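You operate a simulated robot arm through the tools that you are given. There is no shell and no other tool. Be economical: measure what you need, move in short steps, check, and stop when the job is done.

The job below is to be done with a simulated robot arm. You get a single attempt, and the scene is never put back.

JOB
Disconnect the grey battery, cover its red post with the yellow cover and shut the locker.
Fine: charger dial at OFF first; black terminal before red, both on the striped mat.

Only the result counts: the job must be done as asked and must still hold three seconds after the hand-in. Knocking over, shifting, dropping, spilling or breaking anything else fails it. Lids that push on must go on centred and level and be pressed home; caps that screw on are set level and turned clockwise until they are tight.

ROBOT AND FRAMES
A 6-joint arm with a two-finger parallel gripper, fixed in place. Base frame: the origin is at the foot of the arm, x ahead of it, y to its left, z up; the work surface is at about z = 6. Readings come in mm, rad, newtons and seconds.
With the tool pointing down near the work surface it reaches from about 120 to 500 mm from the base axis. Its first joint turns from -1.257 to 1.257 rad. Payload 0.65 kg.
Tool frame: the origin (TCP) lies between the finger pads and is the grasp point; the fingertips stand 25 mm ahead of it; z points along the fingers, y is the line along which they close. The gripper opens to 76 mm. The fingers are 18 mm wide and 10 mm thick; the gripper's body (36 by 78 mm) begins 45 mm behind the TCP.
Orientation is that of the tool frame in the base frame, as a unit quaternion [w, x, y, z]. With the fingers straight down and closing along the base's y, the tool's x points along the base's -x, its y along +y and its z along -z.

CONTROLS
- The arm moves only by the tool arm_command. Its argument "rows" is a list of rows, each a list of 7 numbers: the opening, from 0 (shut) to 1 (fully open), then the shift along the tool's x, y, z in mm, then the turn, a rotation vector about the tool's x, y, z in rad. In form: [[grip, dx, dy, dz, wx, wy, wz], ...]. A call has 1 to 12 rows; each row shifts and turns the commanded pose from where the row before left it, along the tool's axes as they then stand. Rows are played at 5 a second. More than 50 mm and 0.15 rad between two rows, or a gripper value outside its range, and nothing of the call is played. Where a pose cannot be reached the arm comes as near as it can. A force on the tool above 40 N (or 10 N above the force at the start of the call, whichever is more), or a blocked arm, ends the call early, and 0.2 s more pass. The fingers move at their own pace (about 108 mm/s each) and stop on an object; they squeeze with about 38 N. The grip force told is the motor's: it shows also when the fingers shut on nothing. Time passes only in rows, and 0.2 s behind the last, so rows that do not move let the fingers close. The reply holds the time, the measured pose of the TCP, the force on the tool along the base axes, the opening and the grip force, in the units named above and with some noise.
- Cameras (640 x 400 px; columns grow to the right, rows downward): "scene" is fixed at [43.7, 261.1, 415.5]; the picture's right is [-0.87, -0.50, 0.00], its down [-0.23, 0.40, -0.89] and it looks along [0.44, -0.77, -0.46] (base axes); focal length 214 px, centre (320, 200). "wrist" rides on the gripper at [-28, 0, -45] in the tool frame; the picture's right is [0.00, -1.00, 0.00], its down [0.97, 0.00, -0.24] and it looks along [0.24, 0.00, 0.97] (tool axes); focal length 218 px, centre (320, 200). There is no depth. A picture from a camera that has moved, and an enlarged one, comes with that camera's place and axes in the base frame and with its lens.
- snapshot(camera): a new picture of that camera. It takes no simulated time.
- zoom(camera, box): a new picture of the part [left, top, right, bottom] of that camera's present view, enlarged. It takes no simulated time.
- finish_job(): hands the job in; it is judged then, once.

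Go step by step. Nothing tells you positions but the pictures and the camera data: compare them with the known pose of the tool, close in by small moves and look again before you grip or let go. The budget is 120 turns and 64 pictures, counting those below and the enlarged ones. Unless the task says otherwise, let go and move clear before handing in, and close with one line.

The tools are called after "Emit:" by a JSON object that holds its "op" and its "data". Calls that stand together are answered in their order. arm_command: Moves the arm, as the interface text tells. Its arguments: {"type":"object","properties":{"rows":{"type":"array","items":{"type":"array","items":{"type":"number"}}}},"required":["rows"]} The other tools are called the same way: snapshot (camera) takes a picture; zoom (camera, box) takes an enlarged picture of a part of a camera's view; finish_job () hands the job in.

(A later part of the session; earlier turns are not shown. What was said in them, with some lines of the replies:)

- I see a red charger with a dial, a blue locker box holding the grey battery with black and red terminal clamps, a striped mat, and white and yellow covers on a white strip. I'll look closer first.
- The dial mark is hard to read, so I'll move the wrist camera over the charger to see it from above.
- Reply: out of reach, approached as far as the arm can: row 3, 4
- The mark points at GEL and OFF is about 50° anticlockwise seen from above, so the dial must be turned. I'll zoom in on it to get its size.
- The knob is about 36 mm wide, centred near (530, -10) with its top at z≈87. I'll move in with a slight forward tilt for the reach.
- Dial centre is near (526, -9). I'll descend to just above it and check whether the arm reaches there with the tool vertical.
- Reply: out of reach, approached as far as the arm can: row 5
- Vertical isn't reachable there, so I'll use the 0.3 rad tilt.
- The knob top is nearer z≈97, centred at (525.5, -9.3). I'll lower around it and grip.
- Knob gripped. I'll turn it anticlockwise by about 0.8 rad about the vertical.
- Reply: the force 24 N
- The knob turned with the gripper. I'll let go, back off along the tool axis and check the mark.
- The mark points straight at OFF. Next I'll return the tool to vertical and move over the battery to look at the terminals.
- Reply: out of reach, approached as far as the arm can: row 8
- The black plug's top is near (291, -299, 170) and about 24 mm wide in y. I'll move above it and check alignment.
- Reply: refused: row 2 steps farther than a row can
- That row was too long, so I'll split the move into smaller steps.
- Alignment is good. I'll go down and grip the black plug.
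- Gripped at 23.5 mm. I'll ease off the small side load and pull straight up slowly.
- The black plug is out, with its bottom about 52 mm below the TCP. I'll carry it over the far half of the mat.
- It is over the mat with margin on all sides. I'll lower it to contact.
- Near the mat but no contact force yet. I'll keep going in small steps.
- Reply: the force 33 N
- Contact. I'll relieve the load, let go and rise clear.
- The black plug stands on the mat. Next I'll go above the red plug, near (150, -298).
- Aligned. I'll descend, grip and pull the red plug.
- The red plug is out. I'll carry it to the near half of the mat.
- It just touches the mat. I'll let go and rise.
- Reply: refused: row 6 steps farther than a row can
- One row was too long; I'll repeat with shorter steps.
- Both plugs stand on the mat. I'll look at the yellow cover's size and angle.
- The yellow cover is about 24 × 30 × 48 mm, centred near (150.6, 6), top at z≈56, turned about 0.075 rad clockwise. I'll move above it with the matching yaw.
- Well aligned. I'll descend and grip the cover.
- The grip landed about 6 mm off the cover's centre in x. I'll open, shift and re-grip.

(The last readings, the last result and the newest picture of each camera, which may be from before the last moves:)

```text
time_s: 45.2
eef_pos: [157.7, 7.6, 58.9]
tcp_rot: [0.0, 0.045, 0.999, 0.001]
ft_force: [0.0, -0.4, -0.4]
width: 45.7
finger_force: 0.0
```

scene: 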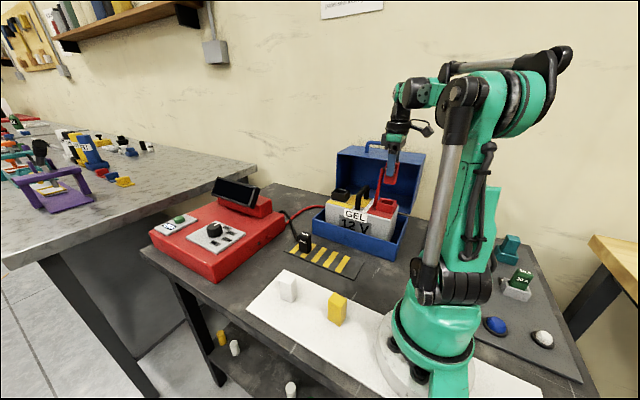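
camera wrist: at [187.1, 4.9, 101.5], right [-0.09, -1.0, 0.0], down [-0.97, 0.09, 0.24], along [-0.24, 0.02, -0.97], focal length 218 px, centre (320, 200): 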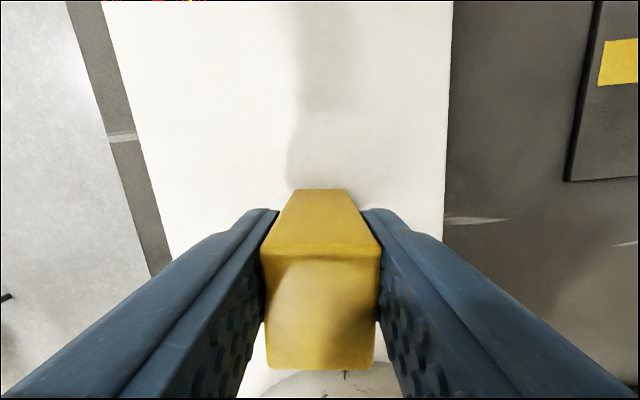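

That is the arm's inner reach limit. I'll grip it here, move it out on the same strip, set it down and re-grip centred.

Emit:
{"op": "arm_command", "data": {"rows": [[0.2, 0, 0, 0, 0, 0, 0], [0.2, 0, 0, 0, 0, 0, 0], [0.2, 0, 0, 0, 0, 0, 0], [0.2, 0, 0, -10, 0, 0, 0], [0.2, 0, 0, 0, 0, 0, 0]]}}

```text
time_s: 46.4
eef_pos: [153.4, 6.2, 68.1]
tcp_rot: [0.001, 0.045, 0.999, 0.0]
ft_force: [0.3, 0.7, -1.0]
width: 23.4
finger_force: 37.7
```

Emit:
{"op": "arm_command", "data": {"rows": [[0.2, -22, 0, 0, 0, 0, 0], [0.2, -22, 0, 0, 0, 0, -0.09], [0.2, 0, 0, 0, 0, 0, 0], [0.2, 0, 0, 5, 0, 0, 0], [0.2, 0, 0, 2, 0, 0, 0], [0.2, 0, 0, 0, 0, 0, 0]]}}

Emit:
{"op": "zoom", "data": {"camera": "scene", "box": [270, 230, 370, 330]}}

```text
time_s: 47.8
eef_pos: [189.9, 2.7, 57.4]
tcp_rot: [0.001, 0.0, 1.0, 0.0]
ft_force: [1.6, -0.6, 32.7]
width: 23.4
finger_force: 38.0
```

```text
4.00 times, centred on (320, 280) of scene
camera zoom: at [43.7, 261.1, 415.6], right [-0.87, -0.5, 0.0], down [-0.23, 0.4, -0.89], along [0.44, -0.77, -0.46], focal length 858 px, centre (320, -120)
```

zoom: 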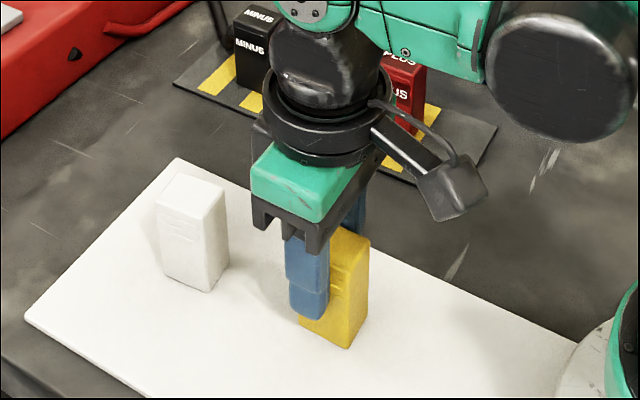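

It rests on the strip again. I'll ease up, open, and look to find the centre offset.

Emit:
{"op": "arm_command", "data": {"rows": [[0.2, 0, 0, -0.8, 0, 0, 0], [0.6, 0, 0, 0, 0, 0, 0], [0.6, 0, 0, 0, 0, 0, 0], [1, 0, 0, -40, 0, 0, 0], [1, 0, 0, 0, 0, 0, 0]]}}

Emit:
{"op": "snapshot", "data": {"camera": "wrist"}}

```text
time_s: 49.0
eef_pos: [188.3, 3.0, 97.7]
tcp_rot: [0.001, 0.0, 1.0, 0.0]
ft_force: [0.3, 0.4, 0.1]
width: 76.1
finger_force: 0.1
```

```text
21 pictures are left
camera wrist: at [216.9, 3.4, 143.4], right [0.0, -1.0, 0.0], down [-0.97, 0.0, 0.24], along [-0.24, 0.0, -0.97], focal length 218 px, centre (320, 200)
```

wrist: 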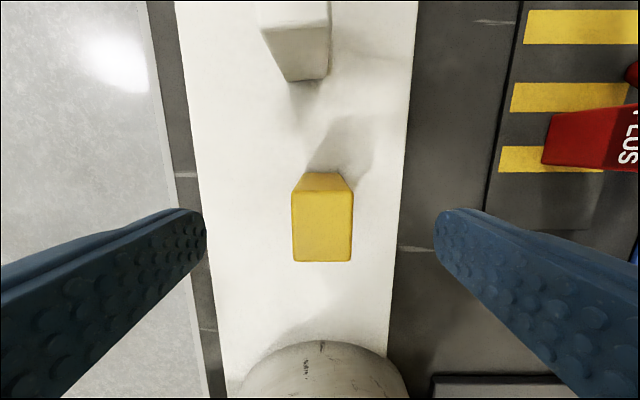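

The cover centre is near (183.3, 2.3). I'll re-grip centred.

Emit:
{"op": "arm_command", "data": {"rows": [[1, 5.2, -0.8, 22, 0, 0, 0], [1, 0, 0, 21.5, 0, 0, 0], [1, 0, 0, 0, 0, 0, 0], [0.2, 0, 0, 0, 0, 0, 0], [0.2, 0, 0, 0, 0, 0, 0], [0.2, 0, 0, 0, 0, 0, 0]]}}

Emit:
{"op": "snapshot", "data": {"camera": "wrist"}}

```text
time_s: 50.4
eef_pos: [181.0, 1.8, 51.0]
tcp_rot: [0.0, 0.0, 1.0, 0.0]
ft_force: [-0.2, -0.4, -0.4]
width: 23.5
finger_force: 38.0
```

```text
20 pictures are left
camera wrist: at [210.8, 2.7, 97.5], right [0.0, -1.0, 0.0], down [-0.97, 0.0, 0.24], along [-0.24, 0.0, -0.97], focal length 218 px, centre (320, 200)
```

wrist: 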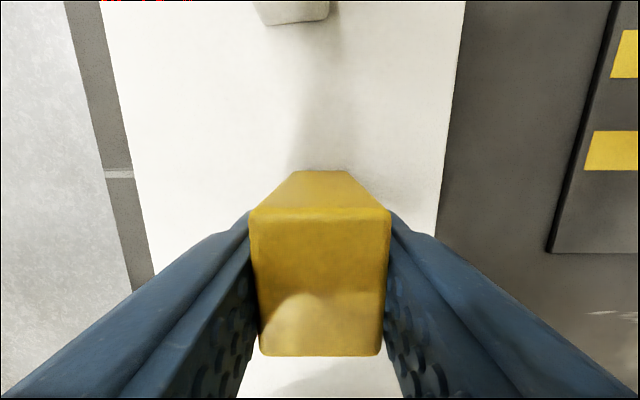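

Centred grip. I'll lift and carry the cover above the red socket.

Emit:
{"op": "arm_command", "data": {"rows": [[0.2, 0, 0, -45, 0, 0, 0], [0.2, 0, 0, -45, 0, 0, 0], [0.2, 0, 0, -45, 0, 0, 0], [0.2, 0, 0, -45, 0, 0, 0], [0.2, 0, -45, 0, 0, 0, 0], [0.2, 0, -45, 0, 0, 0, 0], [0.2, 6, -45, 0, 0, 0, 0], [0.2, 6, -45, 0, 0, 0, 0], [0.2, 6, -45, 0, 0, 0, 0], [0.2, 6, -45, 0, 0, 0, 0], [0.2, 7, -31, 0, 0, 0, 0], [0.2, 0, 0, 0, 0, 0, 0]]}}

Emit:
{"op": "snapshot", "data": {"camera": "wrist"}}

Emit:
{"op": "zoom", "data": {"camera": "scene", "box": [310, 130, 420, 240]}}

```text
time_s: 53.0
eef_pos: [154.2, -300.1, 233.7]
tcp_rot: [0.0, 0.0, 1.0, 0.0]
ft_force: [0.6, 1.3, -0.4]
width: 23.3
finger_force: 37.9
```

```text
19 pictures are left
camera wrist: at [183.0, -300.2, 278.6], right [0.0, -1.0, 0.0], down [-0.97, 0.0, 0.24], along [-0.24, 0.0, -0.97], focal length 218 px, centre (320, 200)
```

wrist: 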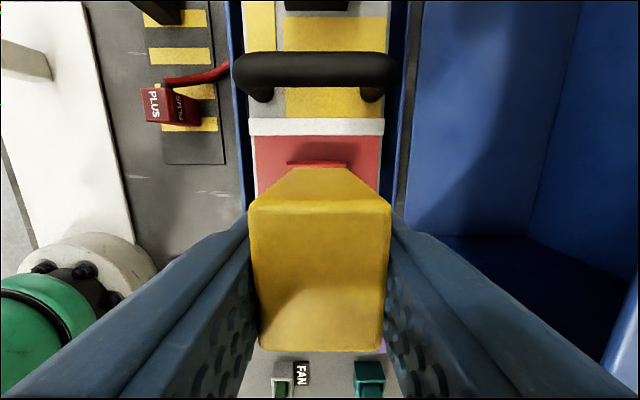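

```text
3.64 times, centred on (365, 185) of scene
camera zoom: at [43.7, 261.1, 415.5], right [-0.87, -0.5, 0.0], down [-0.23, 0.4, -0.89], along [0.44, -0.77, -0.46], focal length 780 px, centre (156, 254)
```

zoom: 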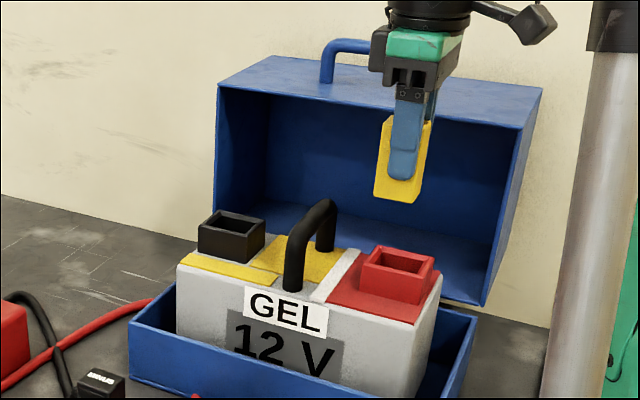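

I'll correct x and come down to just above the rim.

Emit:
{"op": "arm_command", "data": {"rows": [[0.2, 4.5, 0.5, 20, 0, 0, 0], [0.2, 0, 0, 20, 0, 0, 0], [0.2, 0, 0, 0, 0, 0, 0], [0.2, 0, 0, 0, 0, 0, 0]]}}

Emit:
{"op": "zoom", "data": {"camera": "scene", "box": [350, 160, 410, 220]}}

Emit:
{"op": "snapshot", "data": {"camera": "wrist"}}

```text
time_s: 54.0
eef_pos: [152.4, -299.1, 193.1]
tcp_rot: [0.001, 0.0, 1.0, 0.0]
ft_force: [0.5, 0.0, -1.2]
width: 23.3
finger_force: 38.0
```

```text
6.67 times, centred on (380, 190) of scene
camera zoom: at [43.7, 261.1, 415.5], right [-0.87, -0.5, 0.0], down [-0.23, 0.4, -0.89], along [0.44, -0.77, -0.46], focal length 1430 px, centre (-80, 267)
```

zoom: 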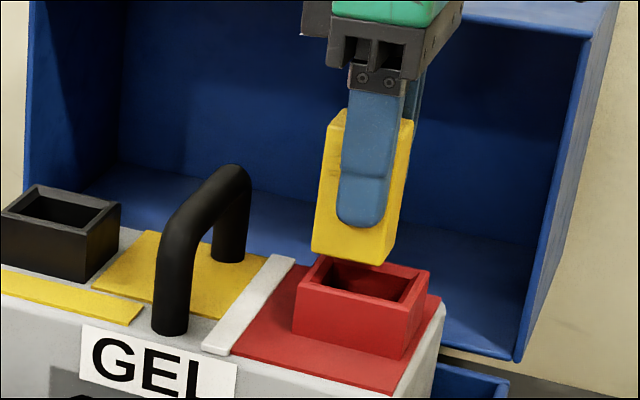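

```text
16 pictures are left
camera wrist: at [180.2, -298.1, 238.1], right [0.0, -1.0, 0.0], down [-0.97, 0.0, 0.24], along [-0.24, 0.0, -0.97], focal length 218 px, centre (320, 200)
```

wrist: 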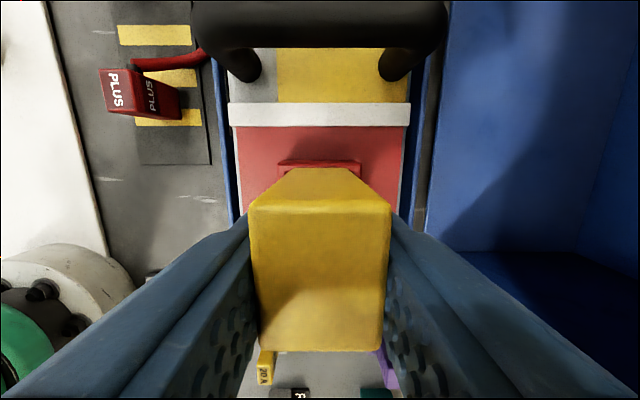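

The cover sits about 6 mm too far in +x relative to the socket, by both cameras. I'll shift it and check again.

Emit:
{"op": "arm_command", "data": {"rows": [[0.2, 6.3, 0, 0, 0, 0, 0], [0.2, 0, 0, 3, 0, 0, 0], [0.2, 0, 0, 0, 0, 0, 0], [0.2, 0, 0, 0, 0, 0, 0]]}}

Emit:
{"op": "zoom", "data": {"camera": "scene", "box": [365, 170, 405, 210]}}

```text
time_s: 55.0
eef_pos: [144.7, -298.1, 190.4]
tcp_rot: [0.001, 0.0, 1.0, 0.0]
ft_force: [0.4, 0.7, 0.0]
width: 23.3
finger_force: 37.6
```

```text
10.00 times, centred on (385, 190) of scene
camera zoom: at [43.7, 261.1, 415.5], right [-0.87, -0.5, 0.0], down [-0.23, 0.4, -0.89], along [0.44, -0.77, -0.46], focal length 2145 px, centre (-330, 300)
```

zoom: 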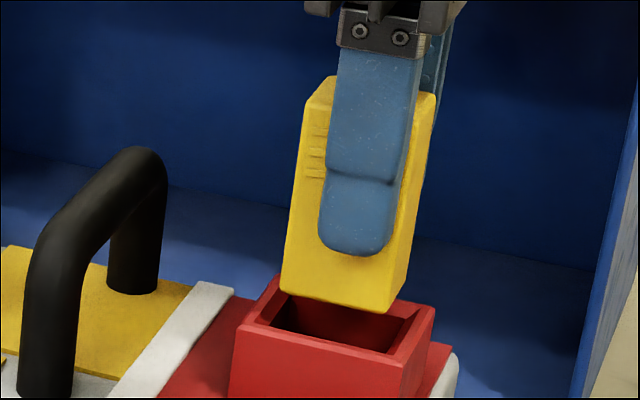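

The cover and socket centres now agree to within about a millimetre. I'll lower into the socket slowly.

Emit:
{"op": "arm_command", "data": {"rows": [[0.2, 0, 0, 4, 0, 0, 0], [0.2, 0, 0, 3, 0, 0, 0], [0.2, 0, 0, 3, 0, 0, 0], [0.2, 0, 0, 2, 0, 0, 0], [0.2, 0, 0, 2, 0, 0, 0], [0.2, 0, 0, 0, 0, 0, 0]]}}

Emit:
{"op": "zoom", "data": {"camera": "scene", "box": [365, 170, 405, 210]}}

```text
time_s: 56.4
eef_pos: [141.8, -297.9, 176.7]
tcp_rot: [0.001, 0.0, 1.0, 0.0]
ft_force: [15.2, 1.1, 26.4]
width: 22.9
finger_force: 38.0
```

```text
10.00 times, centred on (385, 190) of scene
camera zoom: at [43.7, 261.2, 415.5], right [-0.87, -0.5, 0.0], down [-0.23, 0.4, -0.89], along [0.44, -0.77, -0.46], focal length 2145 px, centre (-330, 300)
```

zoom: 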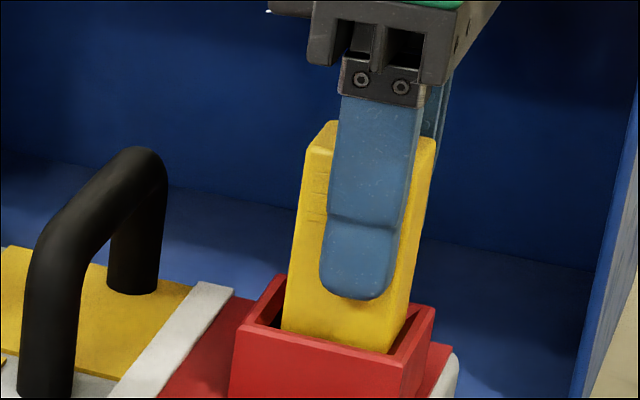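

The bottom is in the socket but rubs the -x wall. I'll lift slightly, shift +2.5 mm in x and continue.

Emit:
{"op": "arm_command", "data": {"rows": [[0.2, 0, 0, -3, 0, 0, 0], [0.2, -2.5, 0, 0, 0, 0, 0], [0.2, 0, 0, 0, 0, 0, 0], [0.2, 0, 0, 3, 0, 0, 0], [0.2, 0, 0, 1, 0, 0, 0], [0.2, 0, 0, 0, 0, 0, 0]]}}

```text
time_s: 57.8
eef_pos: [144.1, -298.0, 175.7]
tcp_rot: [0.0, -0.001, 1.0, 0.0]
ft_force: [0.7, 0.6, -0.4]
width: 23.2
finger_force: 38.0
```

Free now. Continuing down.

Emit:
{"op": "arm_command", "data": {"rows": [[0.2, 0, 0, 2, 0, 0, 0], [0.2, 0, 0, 2, 0, 0, 0], [0.2, 0, 0, 2, 0, 0, 0], [0.2, 0, 0, 0, 0, 0, 0]]}}

```text
time_s: 58.8
eef_pos: [145.4, -299.3, 170.0]
tcp_rot: [0.001, 0.0, 1.0, 0.0]
ft_force: [0.0, 0.9, -0.2]
width: 23.2
finger_force: 38.3
```

Emit:
{"op": "arm_command", "data": {"rows": [[0.2, 0, 0, 2, 0, 0, 0], [0.2, 0, 0, 2, 0, 0, 0], [0.2, 0, 0, 0, 0, 0, 0]]}}

Emit:
{"op": "zoom", "data": {"camera": "scene", "box": [365, 170, 405, 210]}}

```text
time_s: 59.6
eef_pos: [144.3, -298.7, 166.0]
tcp_rot: [0.001, 0.0, 1.0, 0.0]
ft_force: [-0.2, 0.2, -0.9]
width: 23.3
finger_force: 37.8
```

```text
10.00 times, centred on (385, 190) of scene
camera zoom: at [43.7, 261.1, 415.5], right [-0.87, -0.5, 0.0], down [-0.23, 0.4, -0.89], along [0.44, -0.77, -0.46], focal length 2145 px, centre (-330, 300)
```

zoom: 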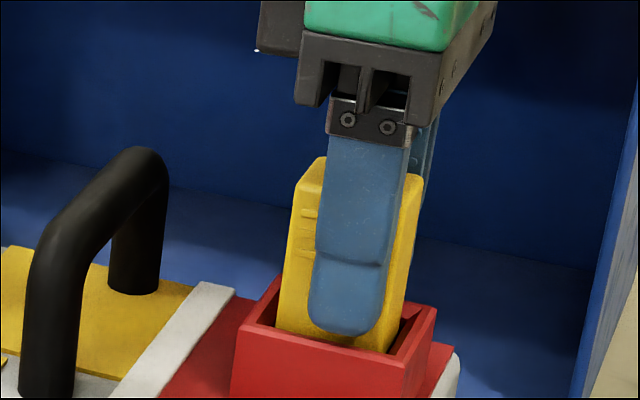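

Emit:
{"op": "arm_command", "data": {"rows": [[0.2, 0, 0, 1, 0, 0, 0], [0.2, 0, 0, 1, 0, 0, 0], [0.2, 0, 0, 0, 0, 0, 0]]}}

```text
time_s: 60.4
eef_pos: [145.2, -298.7, 164.7]
tcp_rot: [0.0, 0.0, 1.0, 0.0]
ft_force: [0.6, -0.3, -1.0]
width: 23.3
finger_force: 37.9
```

Emit:
{"op": "arm_command", "data": {"rows": [[0.2, 0, 0, 1, 0, 0, 0], [0.2, 0, 0, 0.7, 0, 0, 0], [0.2, 0, 0, 0, 0, 0, 0]]}}

```text
time_s: 61.2
eef_pos: [145.2, -297.7, 164.1]
tcp_rot: [0.0, 0.0, 1.0, 0.001]
ft_force: [0.1, -0.1, 0.3]
width: 23.2
finger_force: 37.9
```

Emit:
{"op": "arm_command", "data": {"rows": [[0.2, 0, 0, 0.8, 0, 0, 0], [0.2, 0, 0, 0.7, 0, 0, 0], [0.2, 0, 0, 0, 0, 0, 0]]}}

```text
time_s: 62.0
eef_pos: [147.0, -298.6, 161.3]
tcp_rot: [0.0, 0.0, 1.0, 0.0]
ft_force: [-8.3, -1.1, 32.2]
width: 23.6
finger_force: 38.3
```

Firm contact now. I'll ease off, let go, and check whether it is seated.

Emit:
{"op": "arm_command", "data": {"rows": [[0.2, 0, 0, -0.8, 0, 0, 0], [0.45, 0, 0, 0, 0, 0, 0], [0.6, 0, 0, 0, 0, 0, 0], [0.6, 0, 0, -30, 0, 0, 0], [0.6, 0, 0, -30, 0, 0, 0], [0, 0, 0, 0, 0, 0, 0], [0, 0, 0, 0, 0, 0, 0], [0, 0, 0, 0, 0, 0, 0]]}}

Emit:
{"op": "zoom", "data": {"camera": "scene", "box": [350, 160, 410, 220]}}

Emit:
{"op": "snapshot", "data": {"camera": "wrist"}}

```text
time_s: 63.8
eef_pos: [145.5, -296.4, 225.0]
tcp_rot: [0.001, 0.0, 1.0, 0.0]
ft_force: [-0.1, -0.8, -0.6]
width: 0.1
finger_force: 23.4
```

```text
6.67 times, centred on (380, 190) of scene
camera zoom: at [43.7, 261.1, 415.5], right [-0.87, -0.5, 0.0], down [-0.23, 0.4, -0.89], along [0.44, -0.77, -0.46], focal length 1430 px, centre (-80, 267)
```

zoom: 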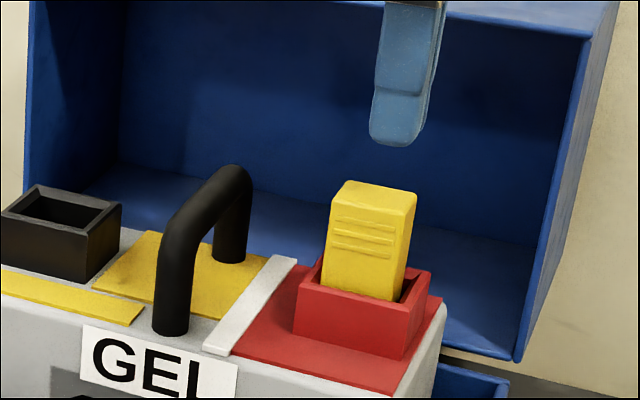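

```text
11 pictures are left
camera wrist: at [174.0, -295.3, 270.9], right [0.0, -1.0, 0.0], down [-0.97, 0.0, 0.24], along [-0.24, 0.0, -0.97], focal length 218 px, centre (320, 200)
```

wrist: 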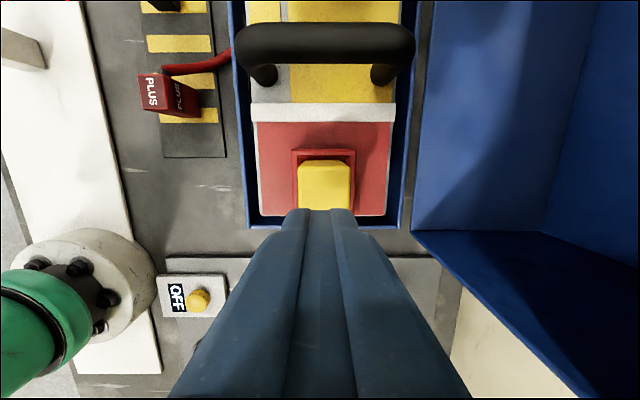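

The cover is upright and level in the socket. I'll press straight down on its top with closed fingers.

Emit:
{"op": "arm_command", "data": {"rows": [[0, -1, -1, 15, 0, 0, 0], [0, 0, 0, 10, 0, 0, 0], [0, 0, 0, 2, 0, 0, 0], [0, 0, 0, 1.5, 0, 0, 0], [0, 0, 0, 1, 0, 0, 0], [0, 0, 0, 0, 0, 0, 0]]}}

```text
time_s: 64.6
eef_pos: [148.2, -299.1, 199.3]
tcp_rot: [0.001, 0.001, 1.0, 0.0]
ft_force: [0.8, 1.0, 19.4]
width: 0.0
finger_force: 24.0
stopped in row 3: the force on the tool passed its limit (the readings are from after the stop); the commanded pose is now the measured one
```

Emit:
{"op": "arm_command", "data": {"rows": [[0, 0, 0, 0.5, 0, 0, 0], [0, 0, 0, 0.5, 0, 0, 0], [0, 0, 0, 0.5, 0, 0, 0], [0, 0, 0, 0.5, 0, 0, 0], [0, 0, 0, 0.5, 0, 0, 0], [0, 0, 0, 0.5, 0, 0, 0]]}}

```text
time_s: 65.1
eef_pos: [147.9, -297.6, 199.0]
tcp_rot: [0.0, 0.0, 1.0, 0.0]
ft_force: [0.6, 0.6, 17.9]
width: 0.0
finger_force: 24.1
stopped in row 2: the force on the tool passed its limit (the readings are from after the stop); the commanded pose is now the measured one
```

It is against a hard stop, level with where the plug's top was. I'll lift off and look closely at the seating.

Emit:
{"op": "arm_command", "data": {"rows": [[0, 0, 0, -25, 0, 0, 0], [0, -30, 0, -25, 0, 0, 0], [0, 0, 0, 0, 0, 0, 0]]}}

Emit:
{"op": "zoom", "data": {"camera": "scene", "box": [365, 175, 405, 215]}}

Emit:
{"op": "snapshot", "data": {"camera": "wrist"}}

```text
time_s: 65.9
eef_pos: [179.3, -295.1, 250.5]
tcp_rot: [0.0, 0.0, 1.0, 0.0]
ft_force: [0.5, -0.4, 0.2]
width: 0.1
finger_force: 23.6
```

```text
10.00 times, centred on (385, 195) of scene
camera zoom: at [43.7, 261.1, 415.5], right [-0.87, -0.5, 0.0], down [-0.23, 0.4, -0.89], along [0.44, -0.77, -0.46], focal length 2145 px, centre (-330, 250)
```

zoom: 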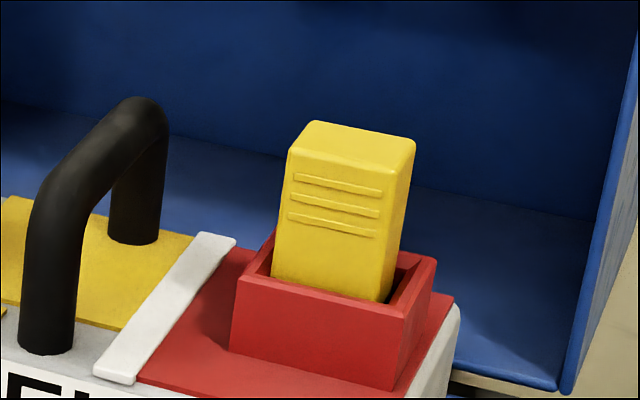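

```text
9 pictures are left
camera wrist: at [208.2, -294.8, 295.0], right [0.0, -1.0, 0.0], down [-0.97, 0.0, 0.24], along [-0.24, 0.0, -0.97], focal length 218 px, centre (320, 200)
```

wrist: 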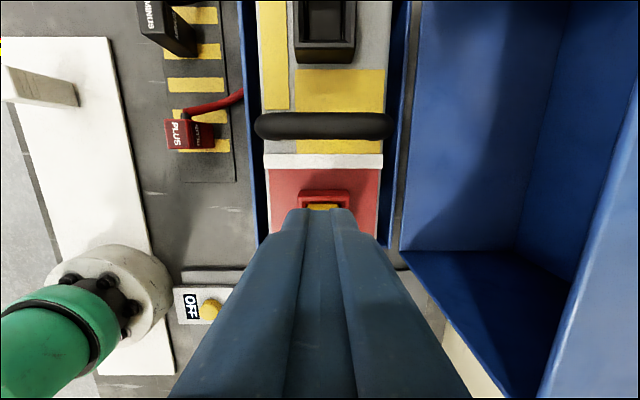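

The cover sits level against a hard stop with its top at the plug's former height. Now the locker: the lid is open about 90° with its handle near (214, -442, 259). I'll rise, tilt outward and get a look at the handle.

Emit:
{"op": "arm_command", "data": {"rows": [[0.5, 0, 0, -30, 0, 0, 0], [0.5, -17, 0, -25, 0, 0, 0], [0.5, -17, 0, 0, 0, 0, 0], [0.5, 0, 0, 0, 0.14, 0, 0], [0.5, 0, 0, 0, 0.14, 0, 0], [0.5, 0, 0, 0, 0.14, 0, 0], [0.5, 0, 0, 0, 0.14, 0, 0], [0.5, 0, -20, 9, 0, 0, 0], [0.5, 0, -20, 9, 0, 0, 0], [0.5, 0, 0, 0, 0, 0, 0], [0.5, 0, 0, 0, 0, 0, 0]]}}

Emit:
{"op": "snapshot", "data": {"camera": "wrist"}}

```text
time_s: 68.3
eef_pos: [211.3, -338.8, 310.6]
tcp_rot: [0.0, 0.0, 0.961, -0.276]
ft_force: [0.6, -1.0, -0.4]
width: 37.9
finger_force: 0.1
```

```text
8 pictures are left
camera wrist: at [238.8, -314.5, 348.7], right [0.0, -0.85, 0.53], down [-0.97, 0.13, 0.2], along [-0.24, -0.52, -0.82], focal length 218 px, centre (320, 200)
```

wrist: 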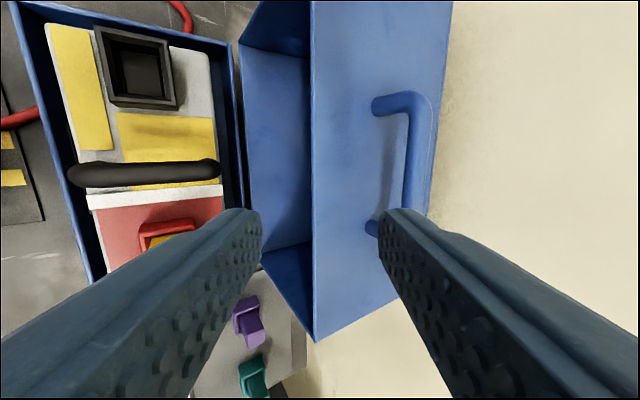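

The handle bar is clear now: at y≈-442, z≈259, x from about 175 to 265. I'll line up 40 mm short of it.

Emit:
{"op": "arm_command", "data": {"rows": [[0.5, -2, -20, 18, 0, 0, 0], [0.5, -2, -20, 18, 0, 0, 0], [0.5, 0, -20.6, 18, 0, 0, 0], [0.5, 0, 0, 0, 0, 0, 0], [0.5, 0, 0, 0, 0, 0, 0]]}}

Emit:
{"op": "snapshot", "data": {"camera": "wrist"}}

```text
time_s: 69.5
eef_pos: [215.5, -420.0, 295.8]
tcp_rot: [0.001, 0.0, 0.961, -0.276]
ft_force: [-0.3, -0.1, -0.1]
width: 38.1
finger_force: 0.0
```

```text
7 pictures are left
camera wrist: at [243.3, -395.3, 335.0], right [0.0, -0.85, 0.53], down [-0.97, 0.13, 0.2], along [-0.24, -0.52, -0.82], focal length 218 px, centre (320, 200)
```

wrist: 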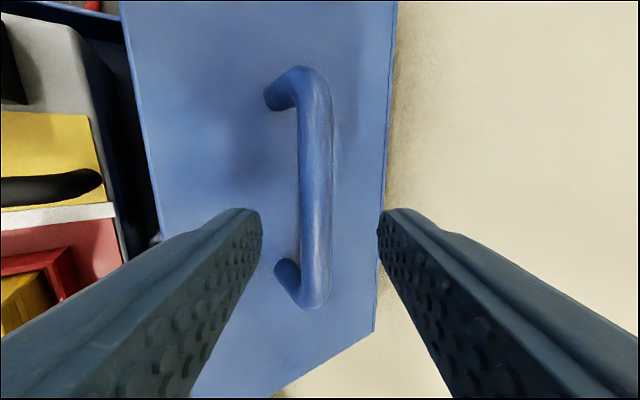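

The bar is centred between the fingers. I'll advance over it and close loosely.

Emit:
{"op": "arm_command", "data": {"rows": [[0.5, 0, 0, 13, 0, 0, 0], [0.5, 0, 0, 13, 0, 0, 0], [0.5, 0, 0, 12, 0, 0, 0], [0.28, 0, 0, 0, 0, 0, 0], [0.28, 0, 0, 0, 0, 0, 0]]}}

Emit:
{"op": "snapshot", "data": {"camera": "wrist"}}

```text
time_s: 70.4
eef_pos: [214.7, -437.5, 265.8]
tcp_rot: [-0.001, -0.002, 0.962, -0.274]
ft_force: [0.1, -0.6, -0.5]
width: 21.1
finger_force: 0.0
stopped in row 4: the force on the tool passed its limit (the readings are from after the stop); the commanded pose is now the measured one
```

```text
6 pictures are left
camera wrist: at [243.5, -413.8, 303.3], right [0.0, -0.85, 0.53], down [-0.97, 0.13, 0.21], along [-0.24, -0.51, -0.82], focal length 218 px, centre (320, 200)
```

wrist: 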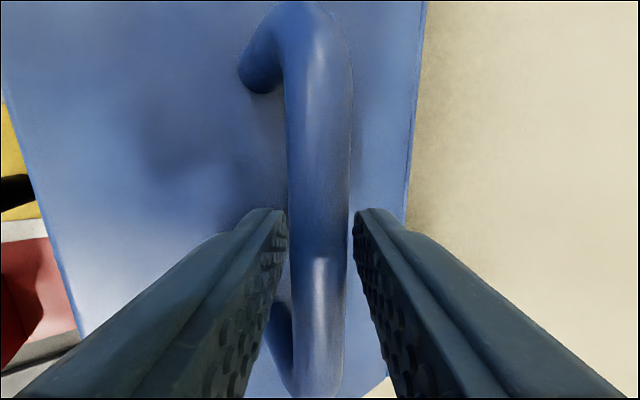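

The bar sits loosely between the fingers. I'll swing the lid along an arc about its hinge, in stages.

Emit:
{"op": "arm_command", "data": {"rows": [[0.28, 0, 6.8, -7.3, 0, 0, 0], [0.28, 0, 6.8, -7.3, 0, 0, 0], [0.28, 0, 7.5, -6.6, 0, 0, 0], [0.28, 0, 7.5, -6.6, 0, 0, 0], [0.28, 0, 8, -5.9, 0, 0, 0], [0.28, 0, 8, -5.9, 0, 0, 0], [0.28, 0, 8.6, -5.1, 0, 0, 0], [0.28, 0, 8.6, -5.1, 0, 0, 0], [0.28, 0, 0, 0, 0, 0, 0]]}}

```text
time_s: 72.4
eef_pos: [216.7, -359.1, 273.9]
tcp_rot: [0.0, -0.002, 0.962, -0.274]
ft_force: [0.9, -3.5, 3.3]
width: 25.0
finger_force: 2.7
```

Moving smoothly with small forces. I'll continue.

Emit:
{"op": "arm_command", "data": {"rows": [[0.28, 0, 9, -4.3, 0, 0, 0], [0.28, 0, 9, -4.3, 0, 0, 0], [0.28, 0, 9.4, -3.4, 0, 0, 0], [0.28, 0, 9.4, -3.4, 0, 0, 0], [0.28, 0, 9.7, -2.5, 0, 0, 0], [0.28, 0, 9.7, -2.5, 0, 0, 0], [0.28, 0, 9.8, -1.6, 0, 0, 0], [0.28, 0, 9.8, -1.6, 0, 0, 0], [0.28, 0, 10, -0.7, 0, 0, 0], [0.28, 0, 10, -0.7, 0, 0, 0], [0.28, 0, 0, 0, 0, 0, 0]]}}

Emit:
{"op": "snapshot", "data": {"camera": "scene"}}

```text
time_s: 74.8
eef_pos: [214.6, -264.1, 245.1]
tcp_rot: [-0.001, 0.0, 0.962, -0.274]
ft_force: [-0.7, -2.7, 0.5]
width: 23.0
finger_force: 1.0
```

```text
5 pictures are left
```

scene: 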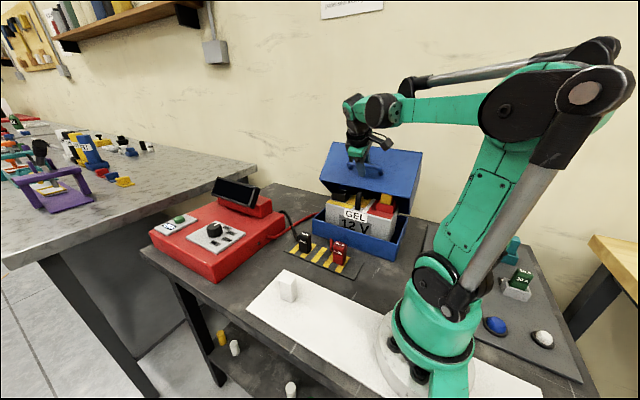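

The lid follows well, about halfway. I'll continue, tilting the tool with the lid.

Emit:
{"op": "arm_command", "data": {"rows": [[0.28, 0, 10, 0.1, 0.03, 0, 0], [0.28, 0, 10, 0.2, 0.03, 0, 0], [0.28, 0, 10, 0.4, 0.03, 0, 0], [0.28, 0, 10, 0.6, 0.03, 0, 0], [0.28, 0, 10, 0.8, 0.03, 0, 0], [0.28, 0, 10, 0.9, 0.03, 0, 0], [0.28, 0, 9.9, 1.1, 0.03, 0, 0], [0.28, 0, 9.9, 1.3, 0.03, 0, 0], [0.28, 0, 9.9, 1.5, 0.03, 0, 0], [0.28, 0, 9.9, 1.6, 0.03, 0, 0], [0.28, 0, 0, 0, 0, 0, 0]]}}

```text
time_s: 77.2
eef_pos: [215.1, -194.3, 175.6]
tcp_rot: [0.0, 0.0, 0.91, -0.415]
ft_force: [0.6, -0.9, 0.1]
width: 22.2
finger_force: 0.7
```

Emit:
{"op": "arm_command", "data": {"rows": [[0.28, 0, 9.8, 2, 0.03, 0, 0], [0.28, 0, 9.8, 2.2, 0.03, 0, 0], [0.28, 0, 9.7, 2.3, 0.03, 0, 0], [0.28, 0, 9.7, 2.5, 0.03, 0, 0], [0.28, 0, 0, 0, 0, 0, 0]]}}

Emit:
{"op": "zoom", "data": {"camera": "scene", "box": [280, 120, 440, 280]}}

```text
time_s: 78.4
eef_pos: [213.5, -177.7, 139.3]
tcp_rot: [-0.001, 0.0, 0.883, -0.469]
ft_force: [-1.8, 0.3, 0.6]
width: 21.6
finger_force: 0.9
```

```text
2.50 times, centred on (360, 200) of scene
camera zoom: at [43.7, 261.1, 415.5], right [-0.87, -0.5, 0.0], down [-0.23, 0.4, -0.89], along [0.44, -0.77, -0.46], focal length 536 px, centre (220, 200)
```

zoom: 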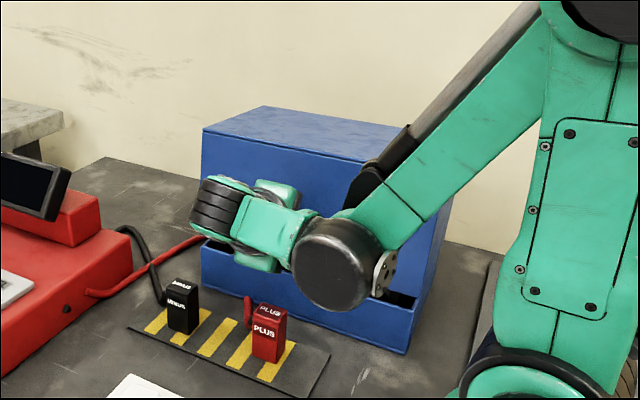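

Nearly shut, with a small gap left at the front. I'll continue in smaller steps.

Emit:
{"op": "arm_command", "data": {"rows": [[0.28, 0, 4.8, 1.3, 0, 0, 0], [0.28, 0, 4.8, 1.3, 0, 0, 0], [0.28, 0, 3, 0.8, 0, 0, 0], [0.28, 0, 0, 0, 0, 0, 0]]}}

```text
time_s: 79.4
eef_pos: [215.7, -172.0, 127.7]
tcp_rot: [-0.001, -0.001, 0.884, -0.468]
ft_force: [0.0, -0.1, 0.3]
width: 21.7
finger_force: 0.7
```

Emit:
{"op": "arm_command", "data": {"rows": [[0.28, 0, 3, 1, 0, 0, 0], [0.28, 0, 3, 1, 0, 0, 0], [0.28, 0, 3, 1, 0, 0, 0], [0.28, 0, 3, 1, 0, 0, 0], [0.28, 0, 0, 0, 0, 0, 0]]}}

```text
time_s: 80.6
eef_pos: [215.7, -170.0, 115.0]
tcp_rot: [0.0, -0.001, 0.883, -0.469]
ft_force: [3.1, -4.1, 11.7]
width: 31.3
finger_force: 6.5
```

Resistance now, so the lid is likely down. I'll check.

Emit:
{"op": "zoom", "data": {"camera": "scene", "box": [280, 150, 440, 280]}}

```text
3.08 times, centred on (360, 215) of scene
camera zoom: at [43.7, 261.1, 415.5], right [-0.87, -0.5, 0.0], down [-0.23, 0.4, -0.89], along [0.44, -0.77, -0.46], focal length 660 px, centre (197, 154)
```

zoom: 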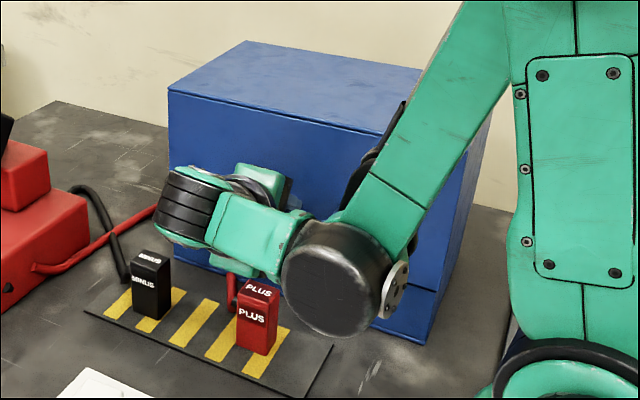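

The lid looks shut. I'll open the fingers and back out along the tool axis, up and away from the plugs.

Emit:
{"op": "arm_command", "data": {"rows": [[0.4, 0, -4, -1, 0, 0, 0], [0.55, 0, 0, 0, 0, 0, 0], [0.55, 0, 0, -15, 0, 0, 0], [0.55, 0, 0, -20, 0, 0, 0], [0.55, 0, -15, -25, 0, 0, 0], [0.55, 0, -30, -25, 0, 0, 0], [0.55, 0, -30, -25, -0.14, 0, 0], [0.55, 0, -20, -25, -0.14, 0, 0], [0.55, 0, 0, -20, -0.14, 0, 0], [0.55, 0, 0, -10, -0.14, 0, 0], [0.55, 0, 0, 0, 0, 0, 0]]}}

Emit:
{"op": "snapshot", "data": {"camera": "scene"}}

```text
time_s: 83.0
eef_pos: [212.9, -100.7, 297.8]
tcp_rot: [0.0, 0.0, 0.979, -0.205]
ft_force: [0.3, 0.2, -0.1]
width: 41.8
finger_force: 0.1
```

```text
2 pictures are left
```

scene: 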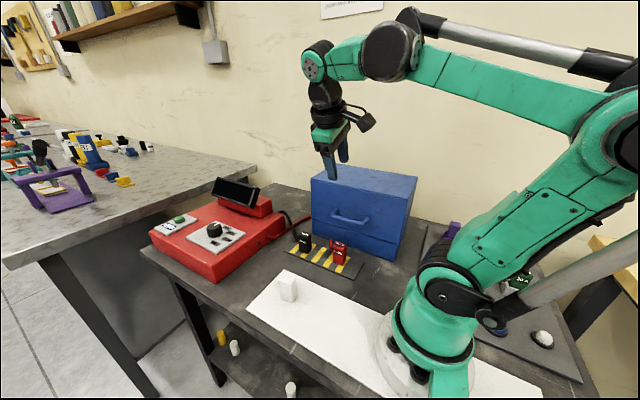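

Emit:
{"op": "zoom", "data": {"camera": "scene", "box": [290, 160, 430, 280]}}

```text
3.33 times, centred on (360, 220) of scene
camera zoom: at [43.7, 261.1, 415.5], right [-0.87, -0.5, 0.0], down [-0.23, 0.4, -0.89], along [0.44, -0.77, -0.46], focal length 715 px, centre (187, 133)
```

zoom: 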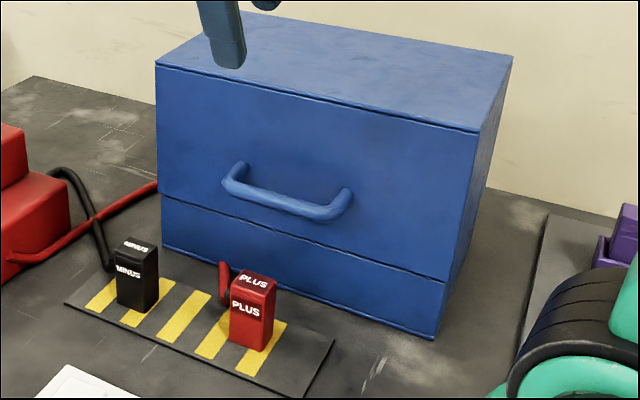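

The locker is fully shut with no gap, both plugs stand on the striped mat, and the arm is clear. I'm handing in.

Emit:
{"op": "finish_job", "data": {}}

```text
The job is handed in.
```

The job is handed in. I turned the charger dial to OFF first, then pulled the black plug and the red plug and stood both on the striped mat. The yellow cover is pressed into the red socket to a hard stop, and the locker is shut.
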